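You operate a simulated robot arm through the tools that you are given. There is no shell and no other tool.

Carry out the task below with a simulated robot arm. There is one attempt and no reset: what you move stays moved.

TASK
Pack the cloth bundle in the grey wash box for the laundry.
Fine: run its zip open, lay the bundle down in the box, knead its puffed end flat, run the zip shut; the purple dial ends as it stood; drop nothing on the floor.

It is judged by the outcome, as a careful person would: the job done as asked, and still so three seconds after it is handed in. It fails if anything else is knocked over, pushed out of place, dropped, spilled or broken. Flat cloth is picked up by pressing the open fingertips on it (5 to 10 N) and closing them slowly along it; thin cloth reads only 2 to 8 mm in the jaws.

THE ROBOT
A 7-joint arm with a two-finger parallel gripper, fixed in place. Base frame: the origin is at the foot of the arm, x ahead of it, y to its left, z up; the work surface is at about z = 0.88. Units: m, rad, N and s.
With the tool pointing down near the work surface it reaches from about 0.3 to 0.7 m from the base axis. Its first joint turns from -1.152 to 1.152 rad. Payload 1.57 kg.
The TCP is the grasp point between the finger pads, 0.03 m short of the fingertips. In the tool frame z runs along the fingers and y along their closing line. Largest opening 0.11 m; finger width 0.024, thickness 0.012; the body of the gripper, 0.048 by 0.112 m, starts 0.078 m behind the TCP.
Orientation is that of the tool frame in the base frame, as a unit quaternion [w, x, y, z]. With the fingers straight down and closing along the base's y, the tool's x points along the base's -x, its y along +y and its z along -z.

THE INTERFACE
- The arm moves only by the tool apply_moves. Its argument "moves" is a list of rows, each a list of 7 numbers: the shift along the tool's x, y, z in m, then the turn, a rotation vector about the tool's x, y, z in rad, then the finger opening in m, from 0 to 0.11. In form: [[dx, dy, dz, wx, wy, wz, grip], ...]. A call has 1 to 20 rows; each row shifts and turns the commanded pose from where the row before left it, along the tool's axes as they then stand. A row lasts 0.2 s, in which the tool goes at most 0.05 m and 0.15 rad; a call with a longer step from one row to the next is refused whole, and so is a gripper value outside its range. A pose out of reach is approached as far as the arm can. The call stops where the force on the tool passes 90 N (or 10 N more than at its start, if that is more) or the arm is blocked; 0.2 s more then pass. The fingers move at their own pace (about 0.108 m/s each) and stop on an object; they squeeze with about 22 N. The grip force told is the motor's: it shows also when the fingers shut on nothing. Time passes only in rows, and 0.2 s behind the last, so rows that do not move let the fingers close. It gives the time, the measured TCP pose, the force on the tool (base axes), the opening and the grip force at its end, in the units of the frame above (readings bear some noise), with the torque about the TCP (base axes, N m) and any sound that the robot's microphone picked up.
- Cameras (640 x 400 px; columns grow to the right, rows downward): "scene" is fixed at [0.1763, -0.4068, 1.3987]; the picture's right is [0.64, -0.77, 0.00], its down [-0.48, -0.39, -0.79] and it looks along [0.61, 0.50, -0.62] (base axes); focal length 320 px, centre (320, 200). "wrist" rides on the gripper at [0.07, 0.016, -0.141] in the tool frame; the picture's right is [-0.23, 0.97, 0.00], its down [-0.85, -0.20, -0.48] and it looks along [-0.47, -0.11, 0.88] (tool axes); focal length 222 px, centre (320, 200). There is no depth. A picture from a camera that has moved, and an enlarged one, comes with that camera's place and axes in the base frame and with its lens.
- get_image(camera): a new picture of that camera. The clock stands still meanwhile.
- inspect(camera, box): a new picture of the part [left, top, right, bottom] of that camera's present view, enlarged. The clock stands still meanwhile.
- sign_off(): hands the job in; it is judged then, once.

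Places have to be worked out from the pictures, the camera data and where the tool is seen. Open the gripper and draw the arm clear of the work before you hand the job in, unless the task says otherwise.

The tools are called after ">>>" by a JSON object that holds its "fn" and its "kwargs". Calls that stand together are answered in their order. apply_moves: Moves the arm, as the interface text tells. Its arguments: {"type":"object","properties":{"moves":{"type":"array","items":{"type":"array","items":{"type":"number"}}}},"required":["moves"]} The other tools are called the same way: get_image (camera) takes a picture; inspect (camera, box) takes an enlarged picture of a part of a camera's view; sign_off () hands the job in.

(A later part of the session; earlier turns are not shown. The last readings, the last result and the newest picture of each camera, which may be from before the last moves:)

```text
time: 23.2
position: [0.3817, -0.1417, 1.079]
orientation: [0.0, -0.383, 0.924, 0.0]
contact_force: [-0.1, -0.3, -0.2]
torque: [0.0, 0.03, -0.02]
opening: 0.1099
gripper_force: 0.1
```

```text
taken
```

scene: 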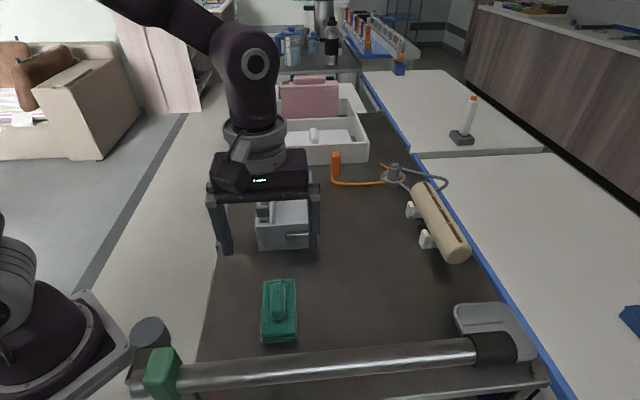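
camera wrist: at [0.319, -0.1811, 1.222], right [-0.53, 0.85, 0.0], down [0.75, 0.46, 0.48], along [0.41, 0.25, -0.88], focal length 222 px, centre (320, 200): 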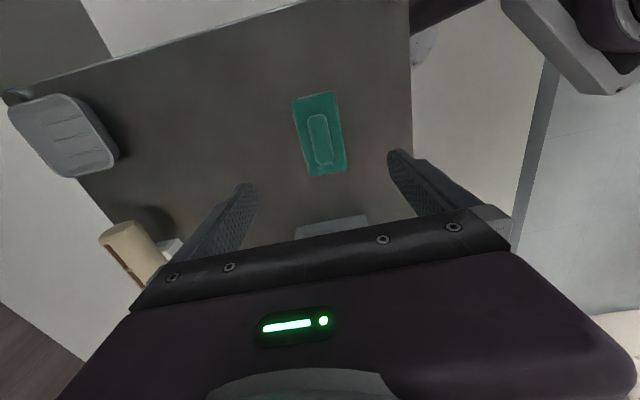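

>>> {"fn": "inspect", "kwargs": {"camera": "wrist", "box": [270, 80, 370, 190]}}

>>> {"fn": "inspect", "kwargs": {"camera": "scene", "box": [250, 265, 310, 355]}}

```text
3.64 times, centred on (320, 135) of wrist
camera zoom: at [0.319, -0.1811, 1.222], right [-0.53, 0.85, 0.0], down [0.75, 0.46, 0.48], along [0.41, 0.25, -0.88], focal length 808 px, centre (320, 436)
```

zoom: 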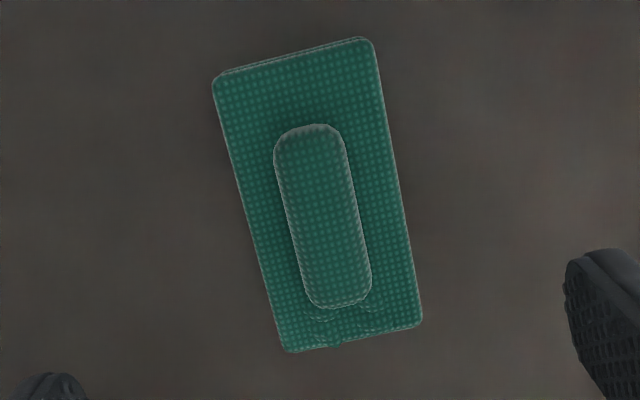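

```text
4.44 times, centred on (280, 310) of scene
camera zoom: at [0.1763, -0.4068, 1.3987], right [0.64, -0.77, 0.0], down [-0.48, -0.39, -0.79], along [0.61, 0.5, -0.62], focal length 1420 px, centre (498, -289)
```

zoom: 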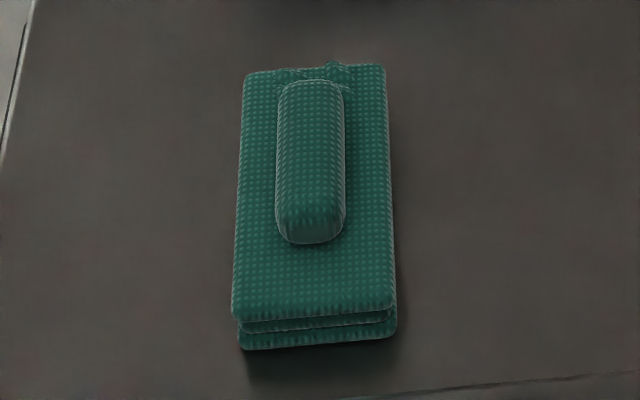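

The bundle spans U 0.116–0.224, V 0.339–0.398, top z≈0.904, with a centred ridge about 28 mm wide on top and some wrinkling at the far end. I zoom in to understand which part is the puffed end.

>>> {"fn": "inspect", "kwargs": {"camera": "wrist", "box": [300, 130, 355, 185]}}

>>> {"fn": "inspect", "kwargs": {"camera": "scene", "box": [258, 274, 304, 312]}}

```text
7.27 times, centred on (328, 158) of wrist
camera zoom: at [0.319, -0.1811, 1.222], right [-0.53, 0.85, 0.0], down [0.75, 0.46, 0.48], along [0.41, 0.25, -0.88], focal length 1615 px, centre (266, 509)
```

zoom: 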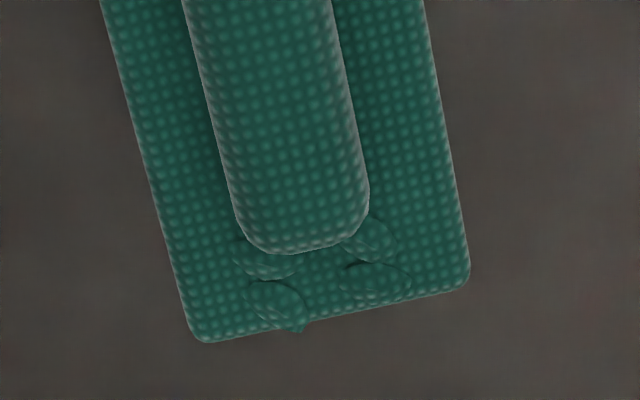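

```text
10.53 times, centred on (281, 293) of scene
camera zoom: at [0.1763, -0.4068, 1.3987], right [0.64, -0.77, 0.0], down [-0.48, -0.39, -0.79], along [0.61, 0.5, -0.62], focal length 3363 px, centre (730, -779)
```

zoom: 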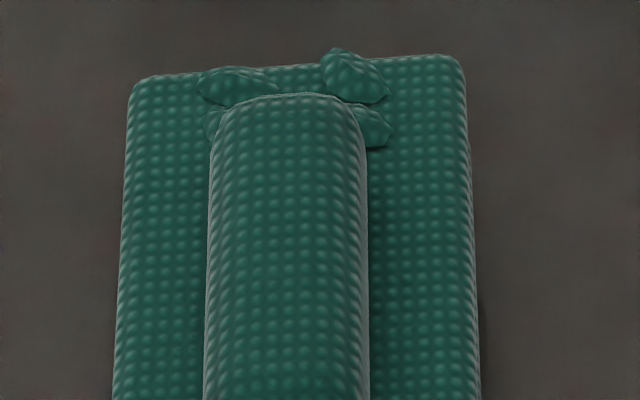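

Small lumps at the far end (U≈0.205–0.222) look like the puffed end, while the centred ridge (28 mm wide, V≈0.370) makes a good handle. I descend to just above the ridge with the fingers at 60 mm.

>>> {"fn": "apply_moves", "kwargs": {"moves": [[0, 0, 0.035, 0, 0, 0, 0.08], [0, 0, 0.035, 0, 0, 0, 0.06], [0, 0, 0.03, 0, 0, 0, 0.06], [0, 0, 0.017, 0, 0, 0, 0.06], [0, 0, 0, 0, 0, 0, 0.06]]}}

>>> {"fn": "get_image", "kwargs": {"camera": "wrist"}}

>>> {"fn": "inspect", "kwargs": {"camera": "scene", "box": [230, 240, 330, 355]}}

```text
time: 24.4
position: [0.3815, -0.1418, 0.961]
orientation: [0.0, -0.383, 0.924, -0.001]
contact_force: [0.4, 0.2, -0.1]
torque: [0.0, 0.02, 0.04]
opening: 0.06
gripper_force: 0.0
```

```text
taken
camera wrist: at [0.3185, -0.1805, 1.1043], right [-0.53, 0.85, 0.0], down [0.75, 0.46, 0.48], along [0.41, 0.25, -0.88], focal length 222 px, centre (320, 200)
```

wrist: 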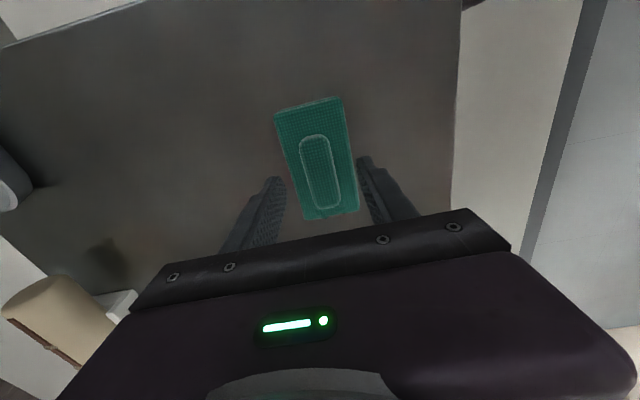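

```text
3.48 times, centred on (280, 298) of scene
camera zoom: at [0.1763, -0.4068, 1.3987], right [0.64, -0.77, 0.0], down [-0.48, -0.39, -0.79], along [0.61, 0.5, -0.62], focal length 1111 px, centre (459, -139)
```

zoom: 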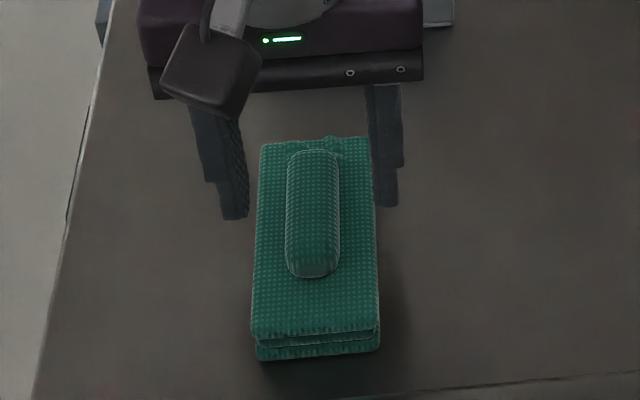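

Centred on the ridge. I narrow to 45 mm, lower so that the tips come down on both sides of the ridge, and feel for the top layer.

>>> {"fn": "apply_moves", "kwargs": {"moves": [[0, 0, 0.008, 0, 0, 0, 0.045], [0, 0, 0.008, 0, 0, 0, 0.045], [0, 0, 0.006, 0, 0, 0, 0.045]]}}

>>> {"fn": "inspect", "kwargs": {"camera": "wrist", "box": [250, 120, 390, 230]}}

>>> {"fn": "inspect", "kwargs": {"camera": "scene", "box": [240, 260, 320, 350]}}

```text
time: 25.2
position: [0.382, -0.1432, 0.9404]
orientation: [0.0, -0.383, 0.924, 0.0]
contact_force: [0.3, 0.3, 1.4]
torque: [0.0, 0.03, 0.02]
opening: 0.0453
gripper_force: 0.0
```

```text
3.64 times, centred on (320, 175) of wrist
camera zoom: at [0.3189, -0.1806, 1.0828], right [-0.53, 0.85, 0.0], down [0.75, 0.46, 0.48], along [0.41, 0.25, -0.88], focal length 808 px, centre (320, 291)
```

zoom: 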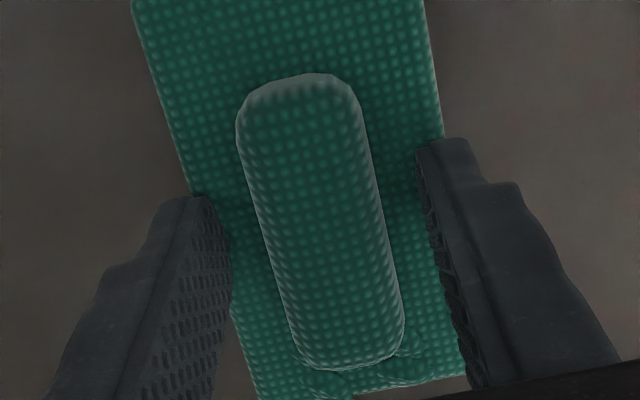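

```text
4.44 times, centred on (280, 305) of scene
camera zoom: at [0.1763, -0.4068, 1.3987], right [0.64, -0.77, 0.0], down [-0.48, -0.39, -0.79], along [0.61, 0.5, -0.62], focal length 1420 px, centre (498, -267)
```

zoom: 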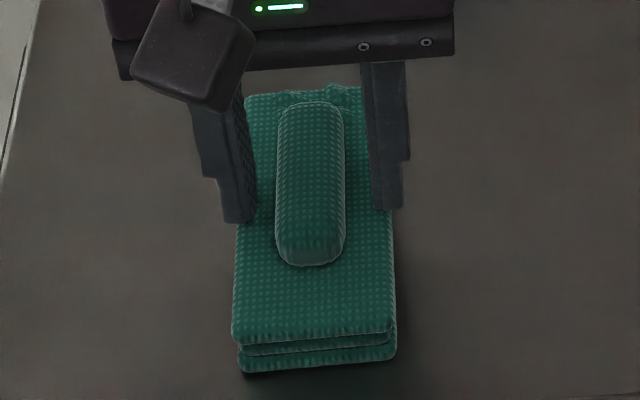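

The ridge is midway between the fingers. I lower another 3 mm and shift 1 mm sideways, checking the force.

>>> {"fn": "apply_moves", "kwargs": {"moves": [[0, 0.001, 0.0015, 0, 0, 0, 0.045], [0, 0, 0.0015, 0, 0, 0, 0.045]]}}

```text
time: 25.9
position: [0.3811, -0.1427, 0.9403]
orientation: [0.002, -0.382, 0.924, -0.003]
contact_force: [-6.7, 2.7, 31.7]
torque: [0.48, 0.66, 0.04]
opening: 0.045
gripper_force: 0.1
stopped in row 2: the force on the tool passed its limit at 94 N (the readings are from after the stop); the commanded pose is now the measured one
```

The tips touched the bundle's top layer at z≈0.910 (stiff contact). I raise 2 mm to clear it, then close on the ridge.

>>> {"fn": "apply_moves", "kwargs": {"moves": [[0, 0, -0.001, 0, 0, 0, 0.045], [0, 0, -0.001, 0, 0, 0, 0.045]]}}

>>> {"fn": "inspect", "kwargs": {"camera": "scene", "box": [240, 260, 320, 350]}}

```text
time: 26.6
position: [0.3822, -0.1426, 0.9402]
orientation: [0.003, -0.382, 0.924, -0.003]
contact_force: [0.6, -0.5, -0.8]
torque: [-0.02, 0.02, 0.0]
opening: 0.0451
gripper_force: 0.2
```

```text
4.44 times, centred on (280, 305) of scene
camera zoom: at [0.1763, -0.4068, 1.3987], right [0.64, -0.77, 0.0], down [-0.48, -0.39, -0.79], along [0.61, 0.5, -0.62], focal length 1420 px, centre (498, -267)
```

zoom: 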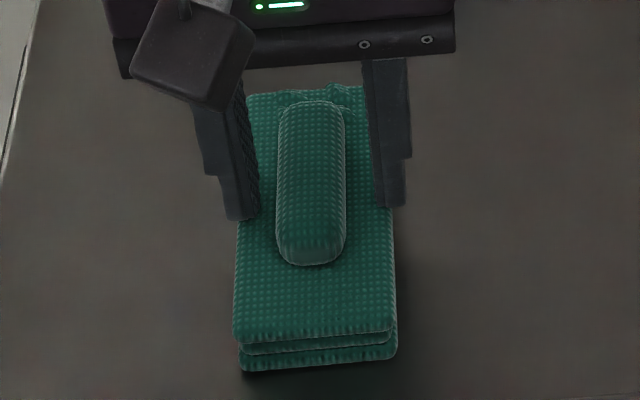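

No contact now. I close the fingers on the ridge.

>>> {"fn": "apply_moves", "kwargs": {"moves": [[0, 0, 0, 0, 0, 0, 0.036], [0, 0, 0, 0, 0, 0, 0.03], [0, 0, 0, 0, 0, 0, 0.024], [0, 0, 0, 0, 0, 0, 0.018], [0, 0, 0, 0, 0, 0, 0.015]]}}

>>> {"fn": "inspect", "kwargs": {"camera": "scene", "box": [240, 260, 320, 350]}}

>>> {"fn": "inspect", "kwargs": {"camera": "wrist", "box": [250, 120, 390, 230]}}

```text
time: 27.8
position: [0.3821, -0.1425, 0.9401]
orientation: [0.002, -0.383, 0.924, -0.002]
contact_force: [0.2, 0.7, 1.6]
torque: [0.12, 0.06, -0.01]
opening: 0.0253
gripper_force: 22.2
```

```text
4.44 times, centred on (280, 305) of scene
camera zoom: at [0.1763, -0.4068, 1.3987], right [0.64, -0.77, 0.0], down [-0.48, -0.39, -0.79], along [0.61, 0.5, -0.62], focal length 1420 px, centre (498, -267)
```

zoom: 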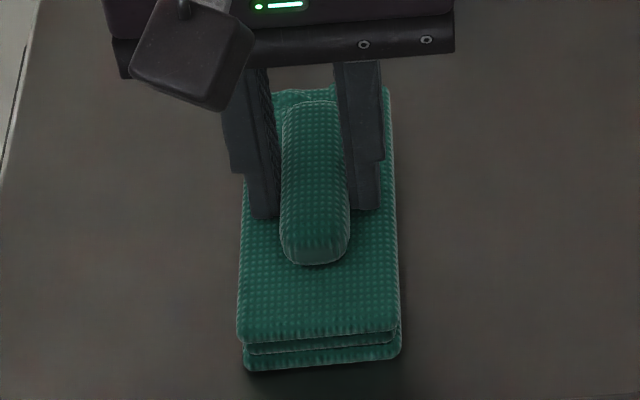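

```text
3.64 times, centred on (320, 175) of wrist
camera zoom: at [0.3188, -0.1804, 1.0834], right [-0.53, 0.85, -0.01], down [0.74, 0.46, 0.48], along [0.41, 0.25, -0.88], focal length 808 px, centre (320, 291)
```

zoom: 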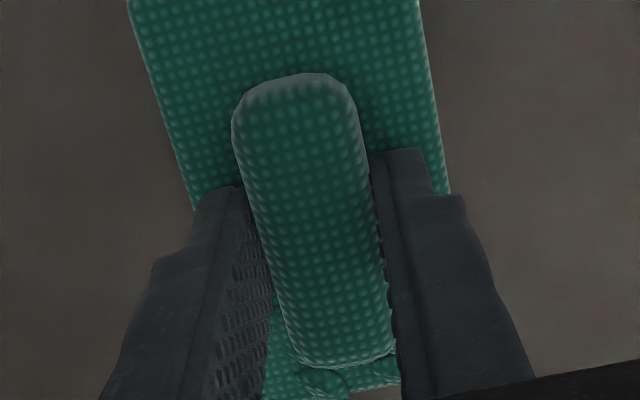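

The ridge is held at 25 mm with 22 N. I lift slowly by 20 mm and check that the bundle comes along.

>>> {"fn": "apply_moves", "kwargs": {"moves": [[0, 0, -0.003, 0, 0, 0, 0.015], [0, 0, -0.005, 0, 0, 0, 0.015], [0, 0, -0.006, 0, 0, 0, 0.015], [0, 0, -0.006, 0, 0, 0, 0.015], [0, 0, 0, 0, 0, 0, 0.015]]}}

>>> {"fn": "inspect", "kwargs": {"camera": "scene", "box": [230, 240, 330, 355]}}

>>> {"fn": "inspect", "kwargs": {"camera": "wrist", "box": [250, 120, 390, 230]}}

```text
time: 28.9
position: [0.3825, -0.1426, 0.9614]
orientation: [0.002, -0.382, 0.924, -0.002]
contact_force: [0.8, -0.2, -0.6]
torque: [0.0, -0.02, -0.01]
opening: 0.0255
gripper_force: 22.3
```

```text
3.48 times, centred on (280, 298) of scene
camera zoom: at [0.1763, -0.4068, 1.3987], right [0.64, -0.77, 0.0], down [-0.48, -0.39, -0.79], along [0.61, 0.5, -0.62], focal length 1111 px, centre (459, -139)
```

zoom: 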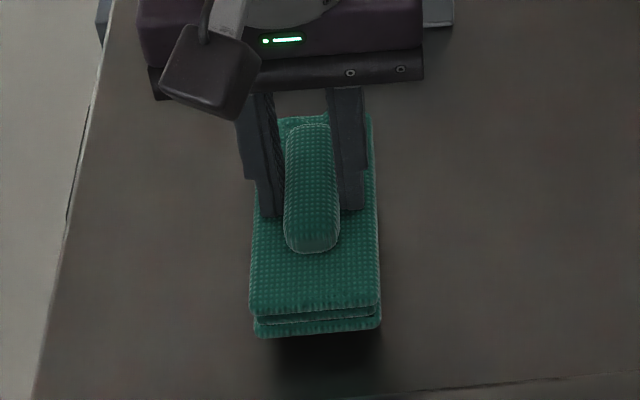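

```text
3.64 times, centred on (320, 175) of wrist
camera zoom: at [0.3184, -0.1802, 1.1036], right [-0.53, 0.85, -0.01], down [0.74, 0.46, 0.48], along [0.41, 0.25, -0.88], focal length 808 px, centre (320, 291)
```

zoom: 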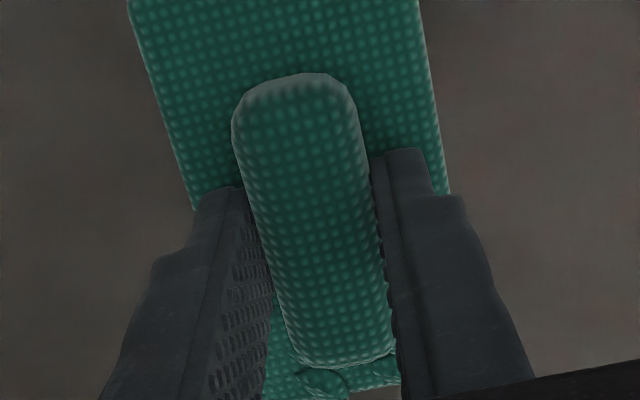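

The bundle hangs firmly from the ridge, light. I lift it to z≈1.07 and carry it over the box's inner centre (U≈0.425, V≈0.403).

>>> {"fn": "apply_moves", "kwargs": {"moves": [[0, 0, -0.025, 0, 0, 0, 0.015], [0, 0, -0.03, 0, 0, 0, 0.015], [0, 0, -0.03, 0, 0, 0, 0.015], [0, 0, -0.025, 0, 0, 0, 0.015], [-0.02, -0.0025, 0, 0, 0, 0, 0.015], [-0.03, -0.0037, 0, 0, 0, 0, 0.015], [-0.03, -0.0037, 0, 0, 0, 0, 0.015], [-0.03, -0.0037, 0, 0, 0, 0, 0.015], [-0.03, -0.0037, 0, 0, 0, 0, 0.015], [-0.03, -0.0037, 0, 0, 0, 0, 0.015], [-0.03, -0.0037, 0, 0, 0, 0, 0.015], [-0.03, -0.0037, 0, 0, 0, 0, 0.015], [-0.0254, -0.0033, 0, 0, 0, 0, 0.015], [0, 0, 0, 0, 0, 0, 0.015]]}}

>>> {"fn": "get_image", "kwargs": {"camera": "wrist"}}

>>> {"fn": "inspect", "kwargs": {"camera": "scene", "box": [210, 110, 360, 270]}}

```text
time: 31.9
position: [0.5857, 0.0161, 1.0722]
orientation: [0.001, -0.383, 0.924, -0.003]
contact_force: [0.1, 0.0, -1.0]
torque: [0.02, -0.01, -0.01]
opening: 0.0255
gripper_force: 22.1
```

```text
taken
camera wrist: at [0.5222, -0.0218, 1.2147], right [-0.53, 0.85, -0.01], down [0.74, 0.46, 0.48], along [0.41, 0.25, -0.88], focal length 222 px, centre (320, 200)
```

wrist: 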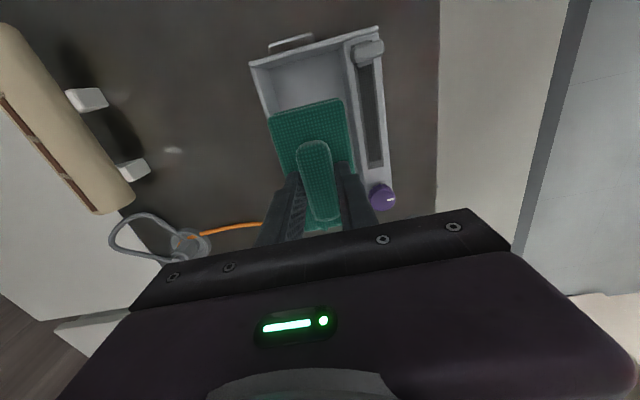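

```text
2.50 times, centred on (285, 190) of scene
camera zoom: at [0.1763, -0.4068, 1.3987], right [0.64, -0.77, 0.0], down [-0.48, -0.39, -0.79], along [0.61, 0.5, -0.62], focal length 799 px, centre (408, 225)
```

zoom: 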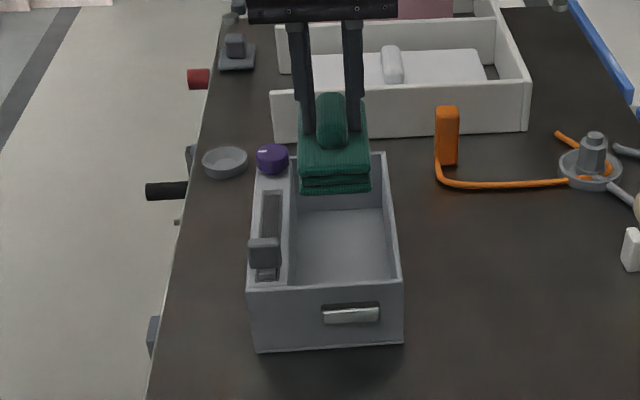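

Aligned: TCP U=0.4255, V=0.4028, the bundle fits with ~13–15 mm margins on each side. I lower into the box to z≈0.97 and look.

>>> {"fn": "apply_moves", "kwargs": {"moves": [[0, 0, 0.02, 0, 0, 0, 0.015], [0, 0, 0.025, 0, 0, 0, 0.015], [0, 0, 0.025, 0, 0, 0, 0.015], [0, 0, 0.02, 0, 0, 0, 0.015], [0, 0, 0.012, 0, 0, 0, 0.015], [0, 0, 0, 0, 0, 0, 0.015]]}}

>>> {"fn": "inspect", "kwargs": {"camera": "wrist", "box": [220, 60, 420, 240]}}

>>> {"fn": "inspect", "kwargs": {"camera": "scene", "box": [230, 140, 340, 260]}}

```text
time: 33.4
position: [0.5858, 0.0162, 0.969]
orientation: [0.003, -0.382, 0.924, -0.002]
contact_force: [0.9, 0.2, -0.6]
torque: [0.02, -0.01, 0.01]
opening: 0.0256
gripper_force: 21.7
```

```text
2.22 times, centred on (320, 150) of wrist
camera zoom: at [0.5225, -0.022, 1.1123], right [-0.53, 0.85, -0.01], down [0.74, 0.46, 0.48], along [0.41, 0.25, -0.88], focal length 494 px, centre (320, 311)
```

zoom: 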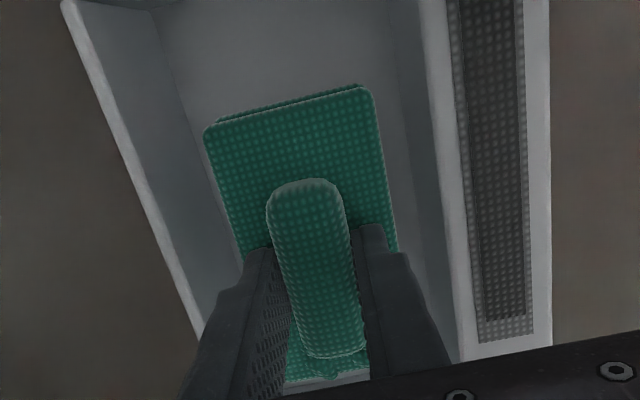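

```text
3.33 times, centred on (285, 200) of scene
camera zoom: at [0.1763, -0.4068, 1.3987], right [0.64, -0.77, 0.0], down [-0.48, -0.39, -0.79], along [0.61, 0.5, -0.62], focal length 1065 px, centre (437, 200)
```

zoom: 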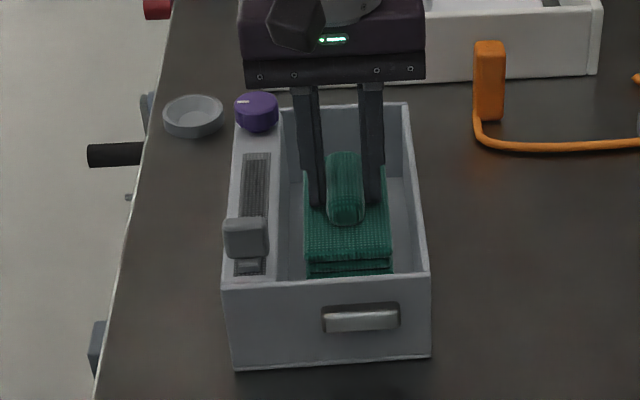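

The bundle is inside the walls with clearance on both sides. I lower slowly until it touches the floor.

>>> {"fn": "apply_moves", "kwargs": {"moves": [[0, 0, 0.006, 0, 0, 0, 0.015], [0, 0, 0.006, 0, 0, 0, 0.015], [0, 0, 0.004, 0, 0, 0, 0.015], [0, 0, 0.002, 0, 0, 0, 0.015]]}}

```text
time: 34.4
position: [0.5851, 0.0147, 0.9501]
orientation: [0.003, -0.383, 0.924, -0.003]
contact_force: [0.8, 0.3, -1.2]
torque: [0.01, 0.03, -0.01]
opening: 0.0254
gripper_force: 22.1
```

No contact yet at z=0.950; I continue in 1 mm steps.

>>> {"fn": "apply_moves", "kwargs": {"moves": [[0, 0, 0.001, 0, 0, 0, 0.015], [0, 0, 0.001, 0, 0, 0, 0.015], [0, 0, 0.001, 0, 0, 0, 0.015]]}}

```text
time: 35.1
position: [0.5866, 0.0151, 0.9482]
orientation: [0.002, -0.383, 0.924, -0.003]
contact_force: [0.2, 0.2, -1.8]
torque: [0.03, 0.0, 0.0]
opening: 0.0255
gripper_force: 22.0
```

>>> {"fn": "apply_moves", "kwargs": {"moves": [[0, 0, 0.001, 0, 0, 0, 0.015], [0, 0, 0.001, 0, 0, 0, 0.015]]}}

```text
time: 35.8
position: [0.5855, 0.0148, 0.9473]
orientation: [0.002, -0.383, 0.924, -0.003]
contact_force: [0.9, 0.8, -1.8]
torque: [0.0, 0.03, 0.0]
opening: 0.0254
gripper_force: 22.1
```

Still just the bundle's weight (about 1.5–2 N down). I continue down in 1 mm steps.

>>> {"fn": "apply_moves", "kwargs": {"moves": [[0, 0, 0.001, 0, 0, 0, 0.015], [0, 0, 0.001, 0, 0, 0, 0.015]]}}

```text
time: 36.4
position: [0.5858, 0.0152, 0.9461]
orientation: [0.003, -0.383, 0.924, -0.003]
contact_force: [-3.2, 0.6, 16.7]
torque: [0.06, 0.44, 0.03]
opening: 0.0253
gripper_force: 22.0
```

The bundle is on the floor (16.7 N). I ease up half a millimetre and open the fingers gently to 45 mm.

>>> {"fn": "apply_moves", "kwargs": {"moves": [[0, 0, -0.0007, 0, 0, 0, 0.015], [0, 0, 0, 0, 0, 0, 0.025], [0, 0, 0, 0, 0, 0, 0.032], [0, 0, 0, 0, 0, 0, 0.04], [0, 0, 0, 0, 0, 0, 0.045], [0, 0, 0, 0, 0, 0, 0.045]]}}

>>> {"fn": "inspect", "kwargs": {"camera": "wrist", "box": [220, 60, 420, 240]}}

>>> {"fn": "inspect", "kwargs": {"camera": "scene", "box": [230, 140, 340, 260]}}

```text
time: 37.8
position: [0.5859, 0.0135, 0.9465]
orientation: [0.002, -0.383, 0.924, -0.002]
contact_force: [0.1, 0.2, 0.2]
torque: [0.01, 0.02, -0.02]
opening: 0.0449
gripper_force: 0.0
```

```text
2.22 times, centred on (320, 150) of wrist
camera zoom: at [0.5218, -0.0221, 1.0882], right [-0.53, 0.85, -0.01], down [0.74, 0.46, 0.48], along [0.41, 0.25, -0.88], focal length 494 px, centre (320, 311)
```

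zoom: 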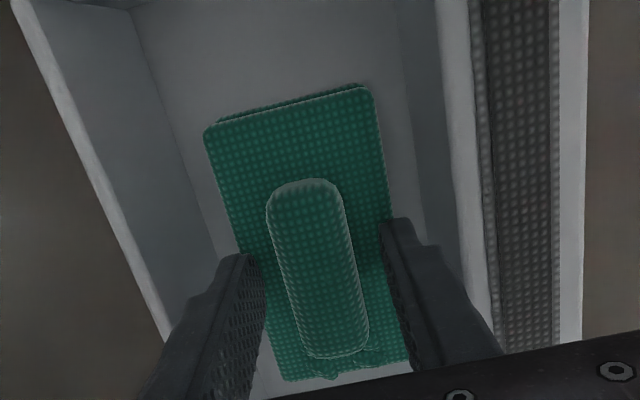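

```text
3.33 times, centred on (285, 200) of scene
camera zoom: at [0.1763, -0.4068, 1.3987], right [0.64, -0.77, 0.0], down [-0.48, -0.39, -0.79], along [0.61, 0.5, -0.62], focal length 1065 px, centre (437, 200)
```

zoom: 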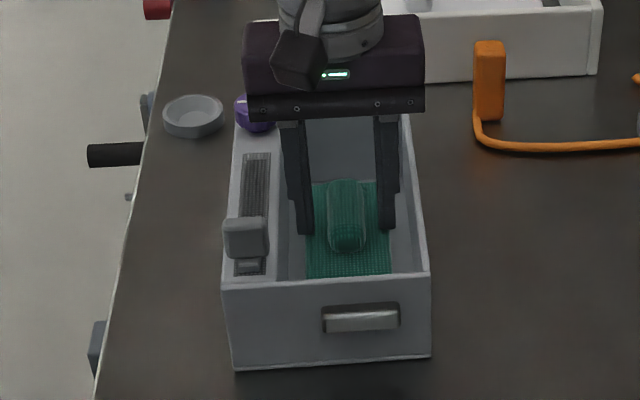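

Released, and the bundle lies flat in the box. I rise straight up and back a little to look at the puffed end.

>>> {"fn": "apply_moves", "kwargs": {"moves": [[0, 0, -0.01, 0, 0, 0, 0.045], [0, 0, -0.03, 0, 0, 0, 0.045], [0, 0, -0.04, 0, 0, 0, 0.045], [0.02, 0, -0.03, 0, 0, 0, 0.045], [0, 0, 0, 0, 0, 0, 0.03]]}}

>>> {"fn": "get_image", "kwargs": {"camera": "wrist"}}

>>> {"fn": "inspect", "kwargs": {"camera": "scene", "box": [250, 160, 330, 250]}}

```text
time: 39.0
position: [0.5707, 0.0018, 1.0556]
orientation: [0.001, -0.382, 0.924, -0.002]
contact_force: [0.1, 0.1, 0.6]
torque: [-0.01, 0.0, 0.01]
opening: 0.0301
gripper_force: 0.0
```

```text
taken
camera wrist: at [0.5067, -0.0357, 1.1983], right [-0.53, 0.85, -0.01], down [0.74, 0.46, 0.48], along [0.41, 0.25, -0.88], focal length 222 px, centre (320, 200)
```

wrist: 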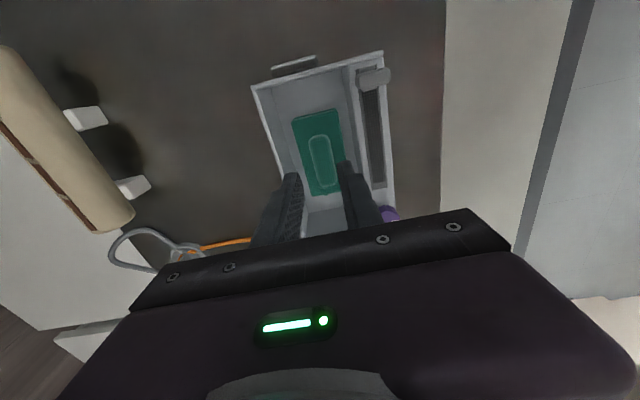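

```text
4.44 times, centred on (290, 205) of scene
camera zoom: at [0.1763, -0.4068, 1.3987], right [0.64, -0.77, 0.0], down [-0.48, -0.39, -0.79], along [0.61, 0.5, -0.62], focal length 1420 px, centre (453, 178)
```

zoom: 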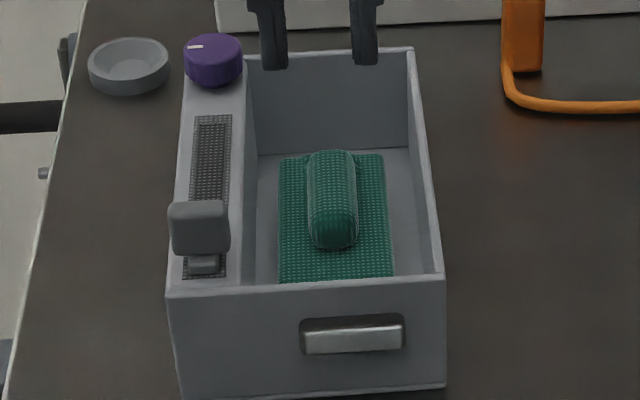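

I zoom in on the bundle's far end to locate the lumps.

>>> {"fn": "inspect", "kwargs": {"camera": "wrist", "box": [280, 95, 370, 215]}}

>>> {"fn": "inspect", "kwargs": {"camera": "scene", "box": [275, 185, 325, 225]}}

```text
3.33 times, centred on (325, 155) of wrist
camera zoom: at [0.5067, -0.0357, 1.1983], right [-0.53, 0.85, -0.01], down [0.74, 0.46, 0.48], along [0.41, 0.25, -0.88], focal length 740 px, centre (303, 350)
```

zoom: 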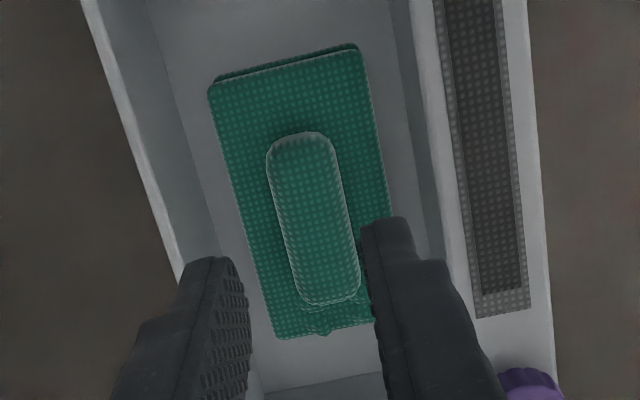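

```text
10.00 times, centred on (300, 205) of scene
camera zoom: at [0.1763, -0.4068, 1.3987], right [0.64, -0.77, 0.0], down [-0.48, -0.39, -0.79], along [0.61, 0.5, -0.62], focal length 3195 px, centre (520, 150)
```

zoom: 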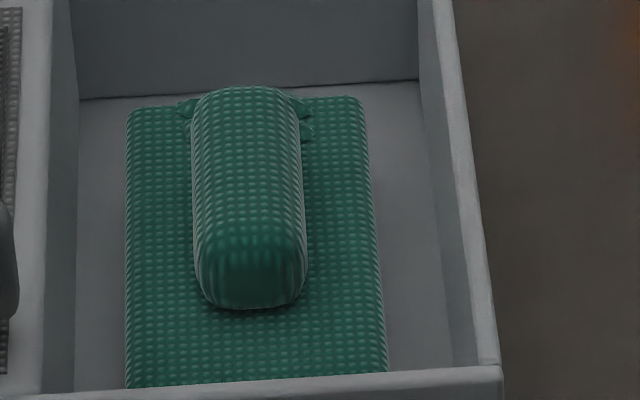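

The lumps sit at U≈0.462–0.478, V≈0.402, just beyond the ridge end (U≈0.457). I close the fingers into one blunt tip and move above that spot (U≈0.471), staying well above the ridge.

>>> {"fn": "apply_moves", "kwargs": {"moves": [[-0.022, 0, 0, 0, 0, 0, 0.0], [-0.022, 0, 0, 0, 0, 0, 0.0], [-0.0225, 0, 0, 0, 0, 0, 0.0], [0, 0, 0.03, 0, 0, 0, 0.0], [0, 0, 0.03, 0, 0, 0, 0.0], [0, 0, 0.018, 0, 0, 0, 0.0], [0, 0, 0, 0, 0, 0, 0.0]]}}

>>> {"fn": "inspect", "kwargs": {"camera": "wrist", "box": [250, 100, 400, 240]}}

>>> {"fn": "inspect", "kwargs": {"camera": "scene", "box": [250, 150, 340, 250]}}

```text
time: 40.5
position: [0.6182, 0.0493, 0.9776]
orientation: [0.002, -0.383, 0.924, -0.003]
contact_force: [-0.3, -0.2, -0.6]
torque: [0.0, 0.0, -0.01]
opening: 0.0001
gripper_force: 21.6
```

```text
2.86 times, centred on (325, 170) of wrist
camera zoom: at [0.5542, 0.0111, 1.1202], right [-0.53, 0.85, -0.01], down [0.74, 0.46, 0.48], along [0.41, 0.25, -0.88], focal length 635 px, centre (306, 286)
```

zoom: 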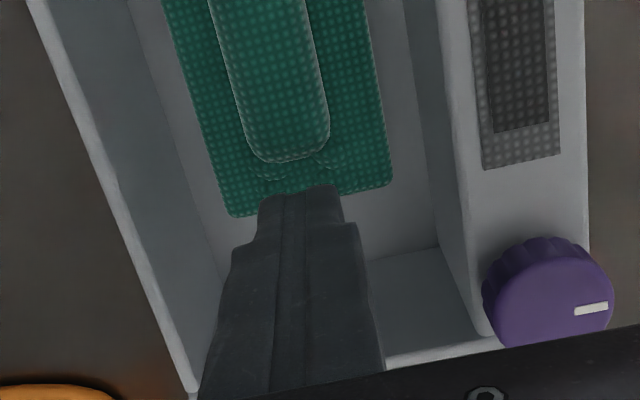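

```text
4.00 times, centred on (295, 200) of scene
camera zoom: at [0.1763, -0.4068, 1.3987], right [0.64, -0.77, 0.0], down [-0.48, -0.39, -0.79], along [0.61, 0.5, -0.62], focal length 1278 px, centre (420, 200)
```

zoom: 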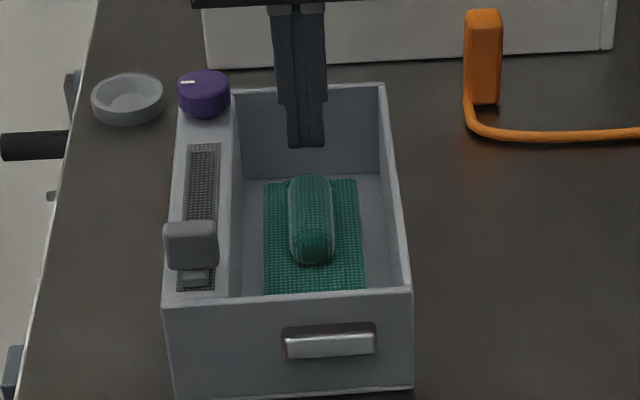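

The closed tip is over the lumps just past the ridge end. I lower to within a few mm of them, then feel for contact.

>>> {"fn": "apply_moves", "kwargs": {"moves": [[0, 0, 0.01, 0, 0, 0, 0.0], [0, 0, 0.008, 0, 0, 0, 0.0], [0, 0, 0.003, 0, 0, 0, 0.0], [0, 0, 0, 0, 0, 0, 0.0]]}}

>>> {"fn": "inspect", "kwargs": {"camera": "wrist", "box": [250, 100, 400, 240]}}

>>> {"fn": "inspect", "kwargs": {"camera": "scene", "box": [270, 170, 330, 225]}}

```text
time: 41.5
position: [0.6178, 0.0469, 0.9558]
orientation: [0.001, -0.383, 0.924, -0.003]
contact_force: [0.0, 0.0, -0.2]
torque: [0.0, 0.04, 0.04]
opening: 0.0001
gripper_force: 21.3
```

```text
2.86 times, centred on (325, 170) of wrist
camera zoom: at [0.5543, 0.0107, 1.0988], right [-0.53, 0.85, -0.01], down [0.74, 0.46, 0.48], along [0.41, 0.25, -0.88], focal length 635 px, centre (306, 286)
```

zoom: 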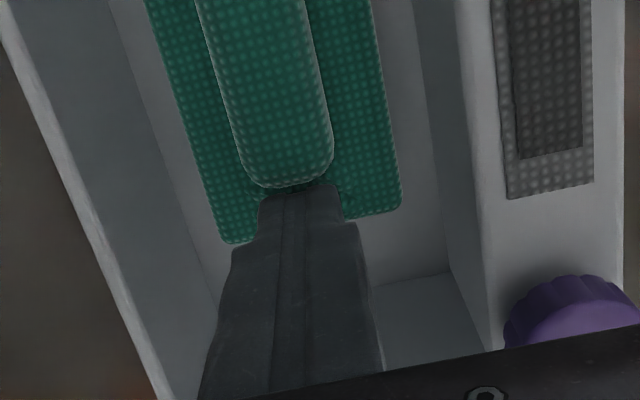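

```text
7.27 times, centred on (300, 198) of scene
camera zoom: at [0.1763, -0.4068, 1.3987], right [0.64, -0.77, 0.0], down [-0.48, -0.39, -0.79], along [0.61, 0.5, -0.62], focal length 2324 px, centre (466, 218)
```

zoom: 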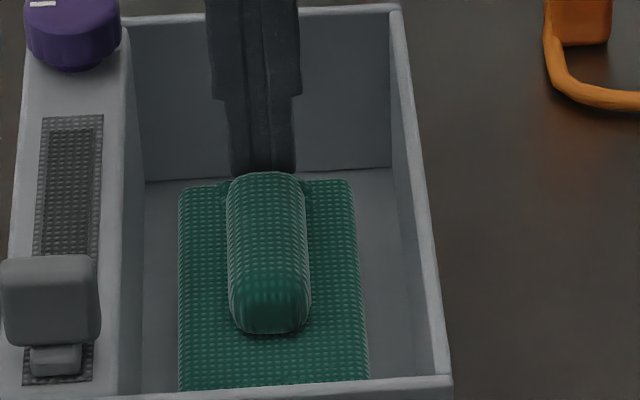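

No contact yet at z=0.956. I shift 2 mm away from the ridge end and step down 1 mm at a time.

>>> {"fn": "apply_moves", "kwargs": {"moves": [[-0.002, 0, 0, 0, 0, 0, 0.0], [0, 0, 0.001, 0, 0, 0, 0.0], [0, 0, 0.001, 0, 0, 0, 0.0]]}}

```text
time: 42.4
position: [0.6194, 0.049, 0.9548]
orientation: [0.001, -0.382, 0.924, -0.002]
contact_force: [-1.1, 0.0, 0.5]
torque: [0.02, 0.0, -0.02]
opening: 0.0001
gripper_force: 22.2
```

No contact so far; I continue down by 1 mm steps.

>>> {"fn": "apply_moves", "kwargs": {"moves": [[0, 0, 0.001, 0, 0, 0, 0.0], [0, 0, 0.001, 0, 0, 0, 0.0]]}}

```text
time: 43.0
position: [0.6195, 0.0499, 0.9522]
orientation: [0.002, -0.382, 0.924, -0.003]
contact_force: [-0.1, -0.2, 0.5]
torque: [0.03, -0.01, 0.02]
opening: 0.0004
gripper_force: 20.8
```

Still free at z≈0.952; another 2 mm.

>>> {"fn": "apply_moves", "kwargs": {"moves": [[0, 0, 0.001, 0, 0, 0, 0.0], [0, 0, 0.001, 0, 0, 0, 0.0]]}}

>>> {"fn": "inspect", "kwargs": {"camera": "scene", "box": [270, 170, 330, 225]}}

```text
time: 43.5
position: [0.6192, 0.0497, 0.9512]
orientation: [0.002, -0.383, 0.924, -0.002]
contact_force: [-0.1, 0.3, -0.7]
torque: [0.03, 0.01, -0.01]
opening: 0.0
gripper_force: 21.4
```

```text
7.27 times, centred on (300, 198) of scene
camera zoom: at [0.1763, -0.4068, 1.3987], right [0.64, -0.77, 0.0], down [-0.48, -0.39, -0.79], along [0.61, 0.5, -0.62], focal length 2324 px, centre (466, 218)
```

zoom: 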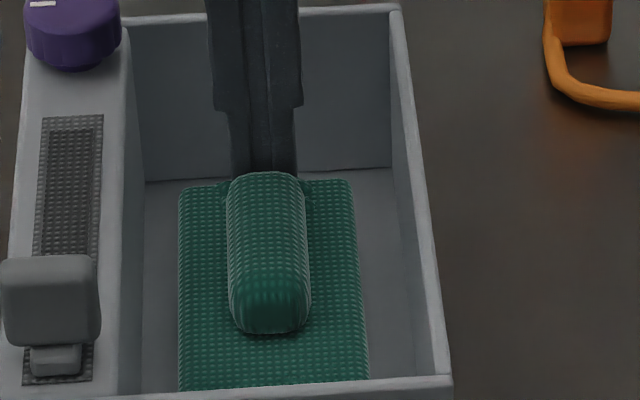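

Still no contact at tip height ≈0.921; another 2 mm.

>>> {"fn": "apply_moves", "kwargs": {"moves": [[0, 0, 0.001, 0, 0, 0, 0.0], [0, 0, 0.001, 0, 0, 0, 0.0]]}}

```text
time: 44.1
position: [0.6189, 0.0495, 0.9474]
orientation: [0.002, -0.383, 0.924, -0.003]
contact_force: [-0.7, -0.8, 0.7]
torque: [-0.04, 0.02, 0.03]
opening: 0.0
gripper_force: 21.5
```

Free at 0.9475; I step 1 mm further.

>>> {"fn": "apply_moves", "kwargs": {"moves": [[0, 0, 0.001, 0, 0, 0, 0.0], [0, 0, 0.0005, 0, 0, 0, 0.0]]}}

>>> {"fn": "inspect", "kwargs": {"camera": "wrist", "box": [270, 120, 370, 220]}}

```text
time: 44.8
position: [0.6199, 0.0497, 0.9472]
orientation: [0.002, -0.384, 0.923, -0.002]
contact_force: [0.1, 0.4, -0.3]
torque: [-0.06, -0.01, 0.0]
opening: 0.0
gripper_force: 21.4
```

```text
4.00 times, centred on (320, 170) of wrist
camera zoom: at [0.5561, 0.0122, 1.0896], right [-0.53, 0.85, -0.01], down [0.74, 0.46, 0.48], along [0.41, 0.25, -0.88], focal length 888 px, centre (320, 320)
```

zoom: 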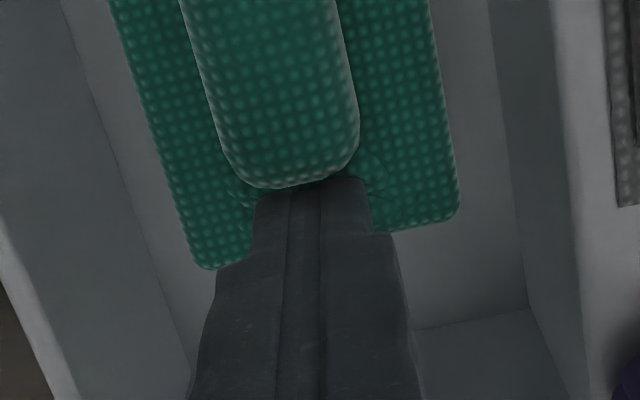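

The tip is right against the surface by the ridge end but no force yet. I step down 1 mm again.

>>> {"fn": "apply_moves", "kwargs": {"moves": [[0, 0, 0.0007, 0, 0, 0, 0.0], [0, 0, 0.0005, 0, 0, 0, 0.0]]}}

```text
time: 45.4
position: [0.6199, 0.048, 0.9462]
orientation: [0.001, -0.383, 0.924, -0.002]
contact_force: [0.1, 0.2, 0.4]
torque: [-0.02, -0.01, -0.04]
opening: 0.0003
gripper_force: 21.3
```

Nothing yet; another 1 mm down.

>>> {"fn": "apply_moves", "kwargs": {"moves": [[0, 0, 0.0007, 0, 0, 0, 0.0], [0, 0, 0.0005, 0, 0, 0, 0.0]]}}

```text
time: 46.0
position: [0.6192, 0.0508, 0.9452]
orientation: [0.002, -0.383, 0.924, -0.002]
contact_force: [-1.5, 0.6, 3.5]
torque: [0.04, 0.06, -0.04]
opening: 0.0
gripper_force: 21.8
```

First contact: 3.5 N. I press further in half-millimetre steps.

>>> {"fn": "apply_moves", "kwargs": {"moves": [[0, 0, 0.0004, 0, 0, 0, 0.0], [0, 0, 0, 0, 0, 0, 0.0]]}}

```text
time: 46.5
position: [0.6204, 0.0493, 0.9453]
orientation: [0.003, -0.383, 0.924, -0.003]
contact_force: [-0.7, 2.7, 8.8]
torque: [0.01, 0.1, -0.03]
opening: 0.0001
gripper_force: 21.3
```

About 9 N of press now. I look at whether the lumps change, holding the press.

>>> {"fn": "apply_moves", "kwargs": {"moves": [[0, 0, 0.0003, 0, 0, 0, 0.0], [0, 0, 0, 0, 0, 0, 0.0], [0, 0, 0, 0, 0, 0, 0.0]]}}

>>> {"fn": "inspect", "kwargs": {"camera": "wrist", "box": [270, 120, 370, 220]}}

>>> {"fn": "inspect", "kwargs": {"camera": "scene", "box": [275, 180, 325, 220]}}

```text
time: 47.4
position: [0.6203, 0.0499, 0.9444]
orientation: [0.002, -0.383, 0.924, -0.003]
contact_force: [0.5, 3.6, 19.2]
torque: [0.03, 0.09, -0.02]
opening: 0.0001
gripper_force: 21.3
```

```text
4.00 times, centred on (320, 170) of wrist
camera zoom: at [0.5559, 0.012, 1.0872], right [-0.53, 0.85, -0.01], down [0.74, 0.46, 0.48], along [0.41, 0.25, -0.88], focal length 888 px, centre (320, 320)
```

zoom: 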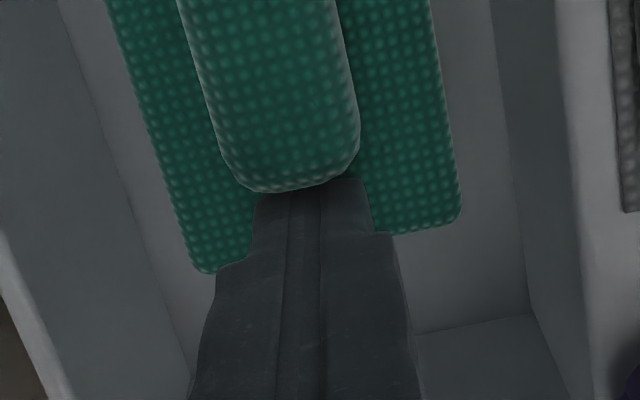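

```text
10.00 times, centred on (300, 200) of scene
camera zoom: at [0.1759, -0.4067, 1.3988], right [0.64, -0.77, 0.0], down [-0.48, -0.39, -0.79], along [0.61, 0.5, -0.62], focal length 3195 px, centre (520, 200)
```

zoom: 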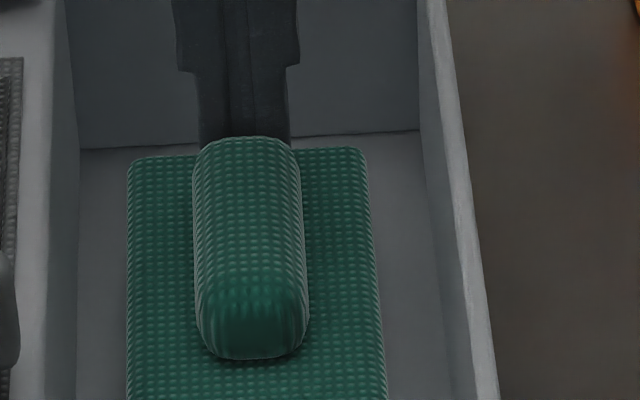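

The lumps have vanished under ~19 N: the press works. I ease off and press a second and third time as kneading, then lift to check that they don't come back.

>>> {"fn": "apply_moves", "kwargs": {"moves": [[0, 0, 0, 0, 0, 0, 0.0], [0, 0, -0.003, 0, 0, 0, 0.0], [0, 0, 0, 0, 0, 0, 0.0], [0, 0, 0.003, 0, 0, 0, 0.0], [0, 0, 0, 0, 0, 0, 0.0]]}}

```text
time: 48.5
position: [0.6187, 0.0494, 0.9446]
orientation: [0.002, -0.383, 0.924, -0.004]
contact_force: [-10.0, -0.5, 21.9]
torque: [-0.13, 0.36, 0.01]
opening: 0.0
gripper_force: 21.3
```

Second press at ~22 N. I lift off 30 mm and look at the end.

>>> {"fn": "apply_moves", "kwargs": {"moves": [[0, 0, -0.002, 0, 0, 0, 0.0], [0, 0, -0.01, 0, 0, 0, 0.0], [-0.012, 0, -0.03, 0, 0, 0, 0.0], [-0.012, 0, -0.02, 0, 0, 0, 0.0], [0, 0, 0, 0, 0, 0, 0.0]]}}

>>> {"fn": "inspect", "kwargs": {"camera": "wrist", "box": [250, 80, 400, 220]}}

>>> {"fn": "inspect", "kwargs": {"camera": "scene", "box": [265, 175, 325, 225]}}

```text
time: 49.8
position: [0.6368, 0.0666, 1.0055]
orientation: [0.002, -0.382, 0.924, -0.003]
contact_force: [0.3, 0.0, 1.0]
torque: [-0.01, 0.01, 0.03]
opening: 0.0002
gripper_force: 21.1
```

```text
2.86 times, centred on (325, 150) of wrist
camera zoom: at [0.5729, 0.0292, 1.148], right [-0.53, 0.85, -0.01], down [0.74, 0.46, 0.48], along [0.41, 0.25, -0.88], focal length 635 px, centre (306, 343)
```

zoom: 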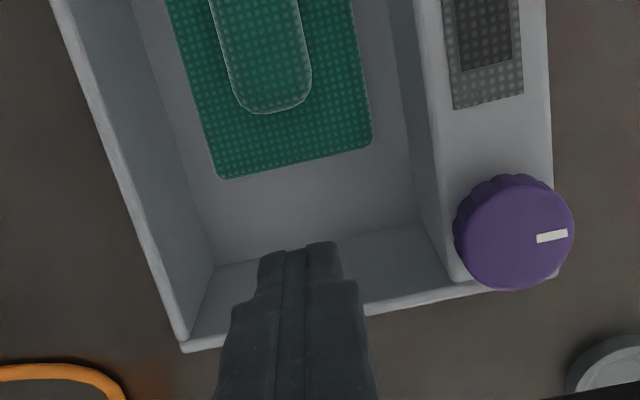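

```text
8.00 times, centred on (295, 200) of scene
camera zoom: at [0.1763, -0.4068, 1.3987], right [0.64, -0.77, 0.0], down [-0.48, -0.39, -0.79], along [0.61, 0.5, -0.62], focal length 2556 px, centre (520, 200)
```

zoom: 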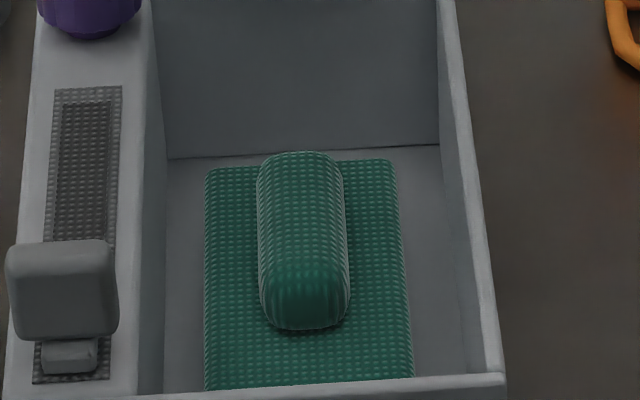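

The puffed end is flat and stays flat after release, and the dial is untouched. Now I rise and go to the slider at the near end to run the zip shut.

>>> {"fn": "apply_moves", "kwargs": {"moves": [[0, 0, -0.035, 0, 0, 0, 0.03], [0, 0, -0.04, 0, 0, 0, 0.06], [0.0307, 0.0121, 0, 0, 0, 0, 0.06], [0.0307, 0.0121, 0, 0, 0, 0, 0.06], [0.0307, 0.0121, 0, 0, 0, 0, 0.06], [0.0307, 0.0121, 0, 0, 0, 0, 0.06], [0.0306, 0.0123, 0, 0, 0, 0, 0.06], [0, 0, 0.03, 0, 0, 0, 0.06], [0, 0, 0, 0, 0, 0, 0.06]]}}

>>> {"fn": "inspect", "kwargs": {"camera": "wrist", "box": [240, 80, 400, 240]}}

>>> {"fn": "inspect", "kwargs": {"camera": "scene", "box": [220, 150, 350, 260]}}

```text
time: 51.8
position: [0.4848, 0.0022, 1.051]
orientation: [0.001, -0.383, 0.924, -0.001]
contact_force: [0.1, -0.3, 0.5]
torque: [-0.02, 0.0, 0.0]
opening: 0.06
gripper_force: 0.1
```

```text
2.50 times, centred on (320, 160) of wrist
camera zoom: at [0.4207, -0.0351, 1.1927], right [-0.53, 0.85, -0.01], down [0.74, 0.46, 0.48], along [0.41, 0.25, -0.88], focal length 555 px, centre (320, 300)
```

zoom: 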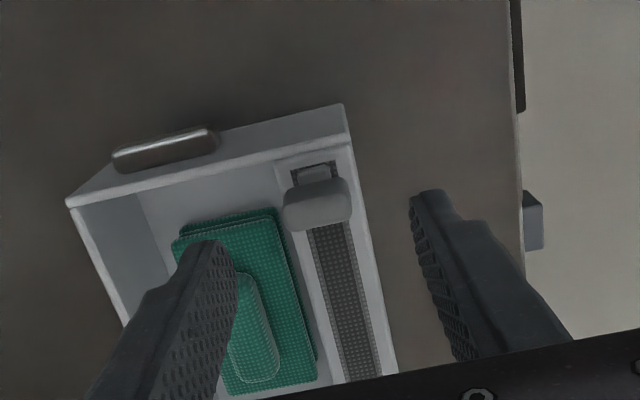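

```text
3.64 times, centred on (285, 205) of scene
camera zoom: at [0.1763, -0.4068, 1.3987], right [0.64, -0.77, 0.0], down [-0.48, -0.39, -0.79], along [0.61, 0.5, -0.62], focal length 1162 px, centre (447, 182)
```

zoom: 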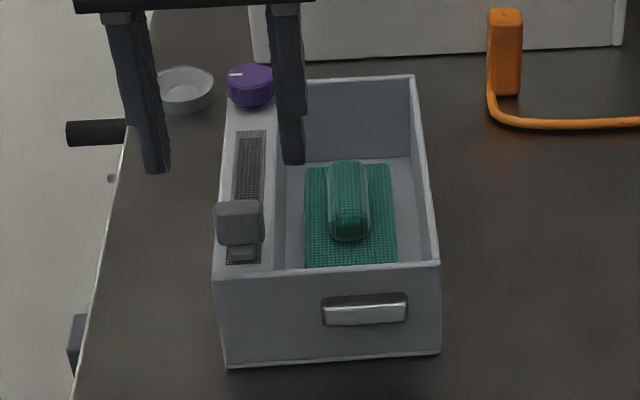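

The slider (U≈0.345, V≈0.341) lies between the fingers. I lower to z≈0.990 and close on it.

>>> {"fn": "apply_moves", "kwargs": {"moves": [[0, 0, 0.02, 0, 0, 0, 0.06], [0, 0, 0.02, 0, 0, 0, 0.06], [0, 0, 0.015, 0, 0, 0, 0.06], [0, 0, 0.006, 0, 0, 0, 0.06], [0, 0, 0, 0, 0, 0, 0.045], [0, 0, 0, 0, 0, 0, 0.034], [0, 0, 0, 0, 0, 0, 0.028], [0, 0, 0, 0, 0, 0, 0.02], [0, 0, 0, 0, 0, 0, 0.02]]}}

>>> {"fn": "inspect", "kwargs": {"camera": "scene", "box": [220, 150, 350, 260]}}

>>> {"fn": "inspect", "kwargs": {"camera": "wrist", "box": [240, 80, 400, 240]}}

```text
time: 53.8
position: [0.4843, 0.0007, 0.9889]
orientation: [0.002, -0.383, 0.924, -0.002]
contact_force: [2.0, -2.7, 0.3]
torque: [0.08, 0.06, 0.0]
opening: 0.0261
gripper_force: 22.2
```

```text
3.64 times, centred on (285, 205) of scene
camera zoom: at [0.1764, -0.4068, 1.3987], right [0.64, -0.77, 0.0], down [-0.48, -0.39, -0.79], along [0.61, 0.5, -0.62], focal length 1162 px, centre (447, 182)
```

zoom: 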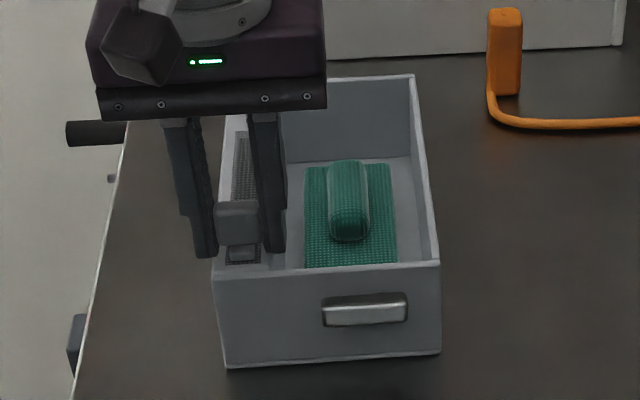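

```text
2.50 times, centred on (320, 160) of wrist
camera zoom: at [0.4213, -0.0367, 1.1321], right [-0.53, 0.85, -0.01], down [0.74, 0.46, 0.48], along [0.41, 0.25, -0.88], focal length 555 px, centre (320, 300)
```

zoom: 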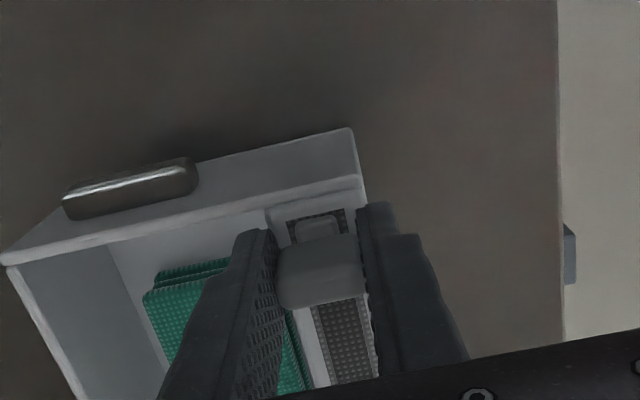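

Gripped with small side load. I add ~10 N downward and push the slider 20 mm back toward the closed end, checking the box.

>>> {"fn": "apply_moves", "kwargs": {"moves": [[0, -0.0002, 0.0006, 0, 0, 0, 0.02], [-0.003, 0, 0, 0, 0, 0, 0.02], [-0.004, 0, 0, 0, 0, 0, 0.02], [-0.004, 0, 0, 0, 0, 0, 0.02], [-0.004, 0, 0, 0, 0, 0, 0.02], [-0.004, 0, 0, 0, 0, 0, 0.02]]}}

>>> {"fn": "inspect", "kwargs": {"camera": "scene", "box": [220, 150, 350, 260]}}

```text
time: 55.1
position: [0.4994, 0.0156, 0.9893]
orientation: [0.003, -0.383, 0.924, -0.002]
contact_force: [-1.4, 1.9, 29.4]
torque: [0.17, 0.22, -0.03]
opening: 0.026
gripper_force: 22.0
```

```text
3.64 times, centred on (285, 205) of scene
camera zoom: at [0.1758, -0.4068, 1.3988], right [0.64, -0.77, 0.0], down [-0.48, -0.39, -0.79], along [0.61, 0.5, -0.62], focal length 1162 px, centre (447, 182)
```

zoom: 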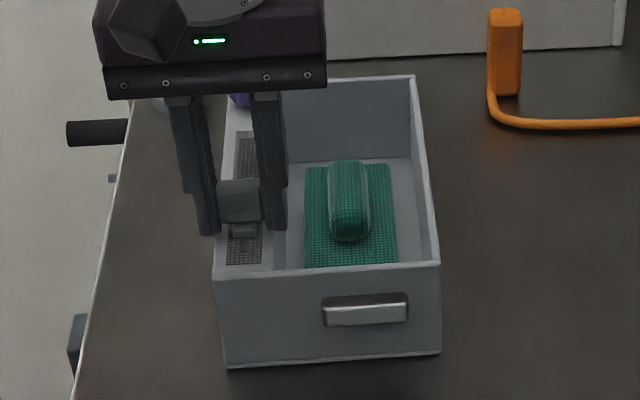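

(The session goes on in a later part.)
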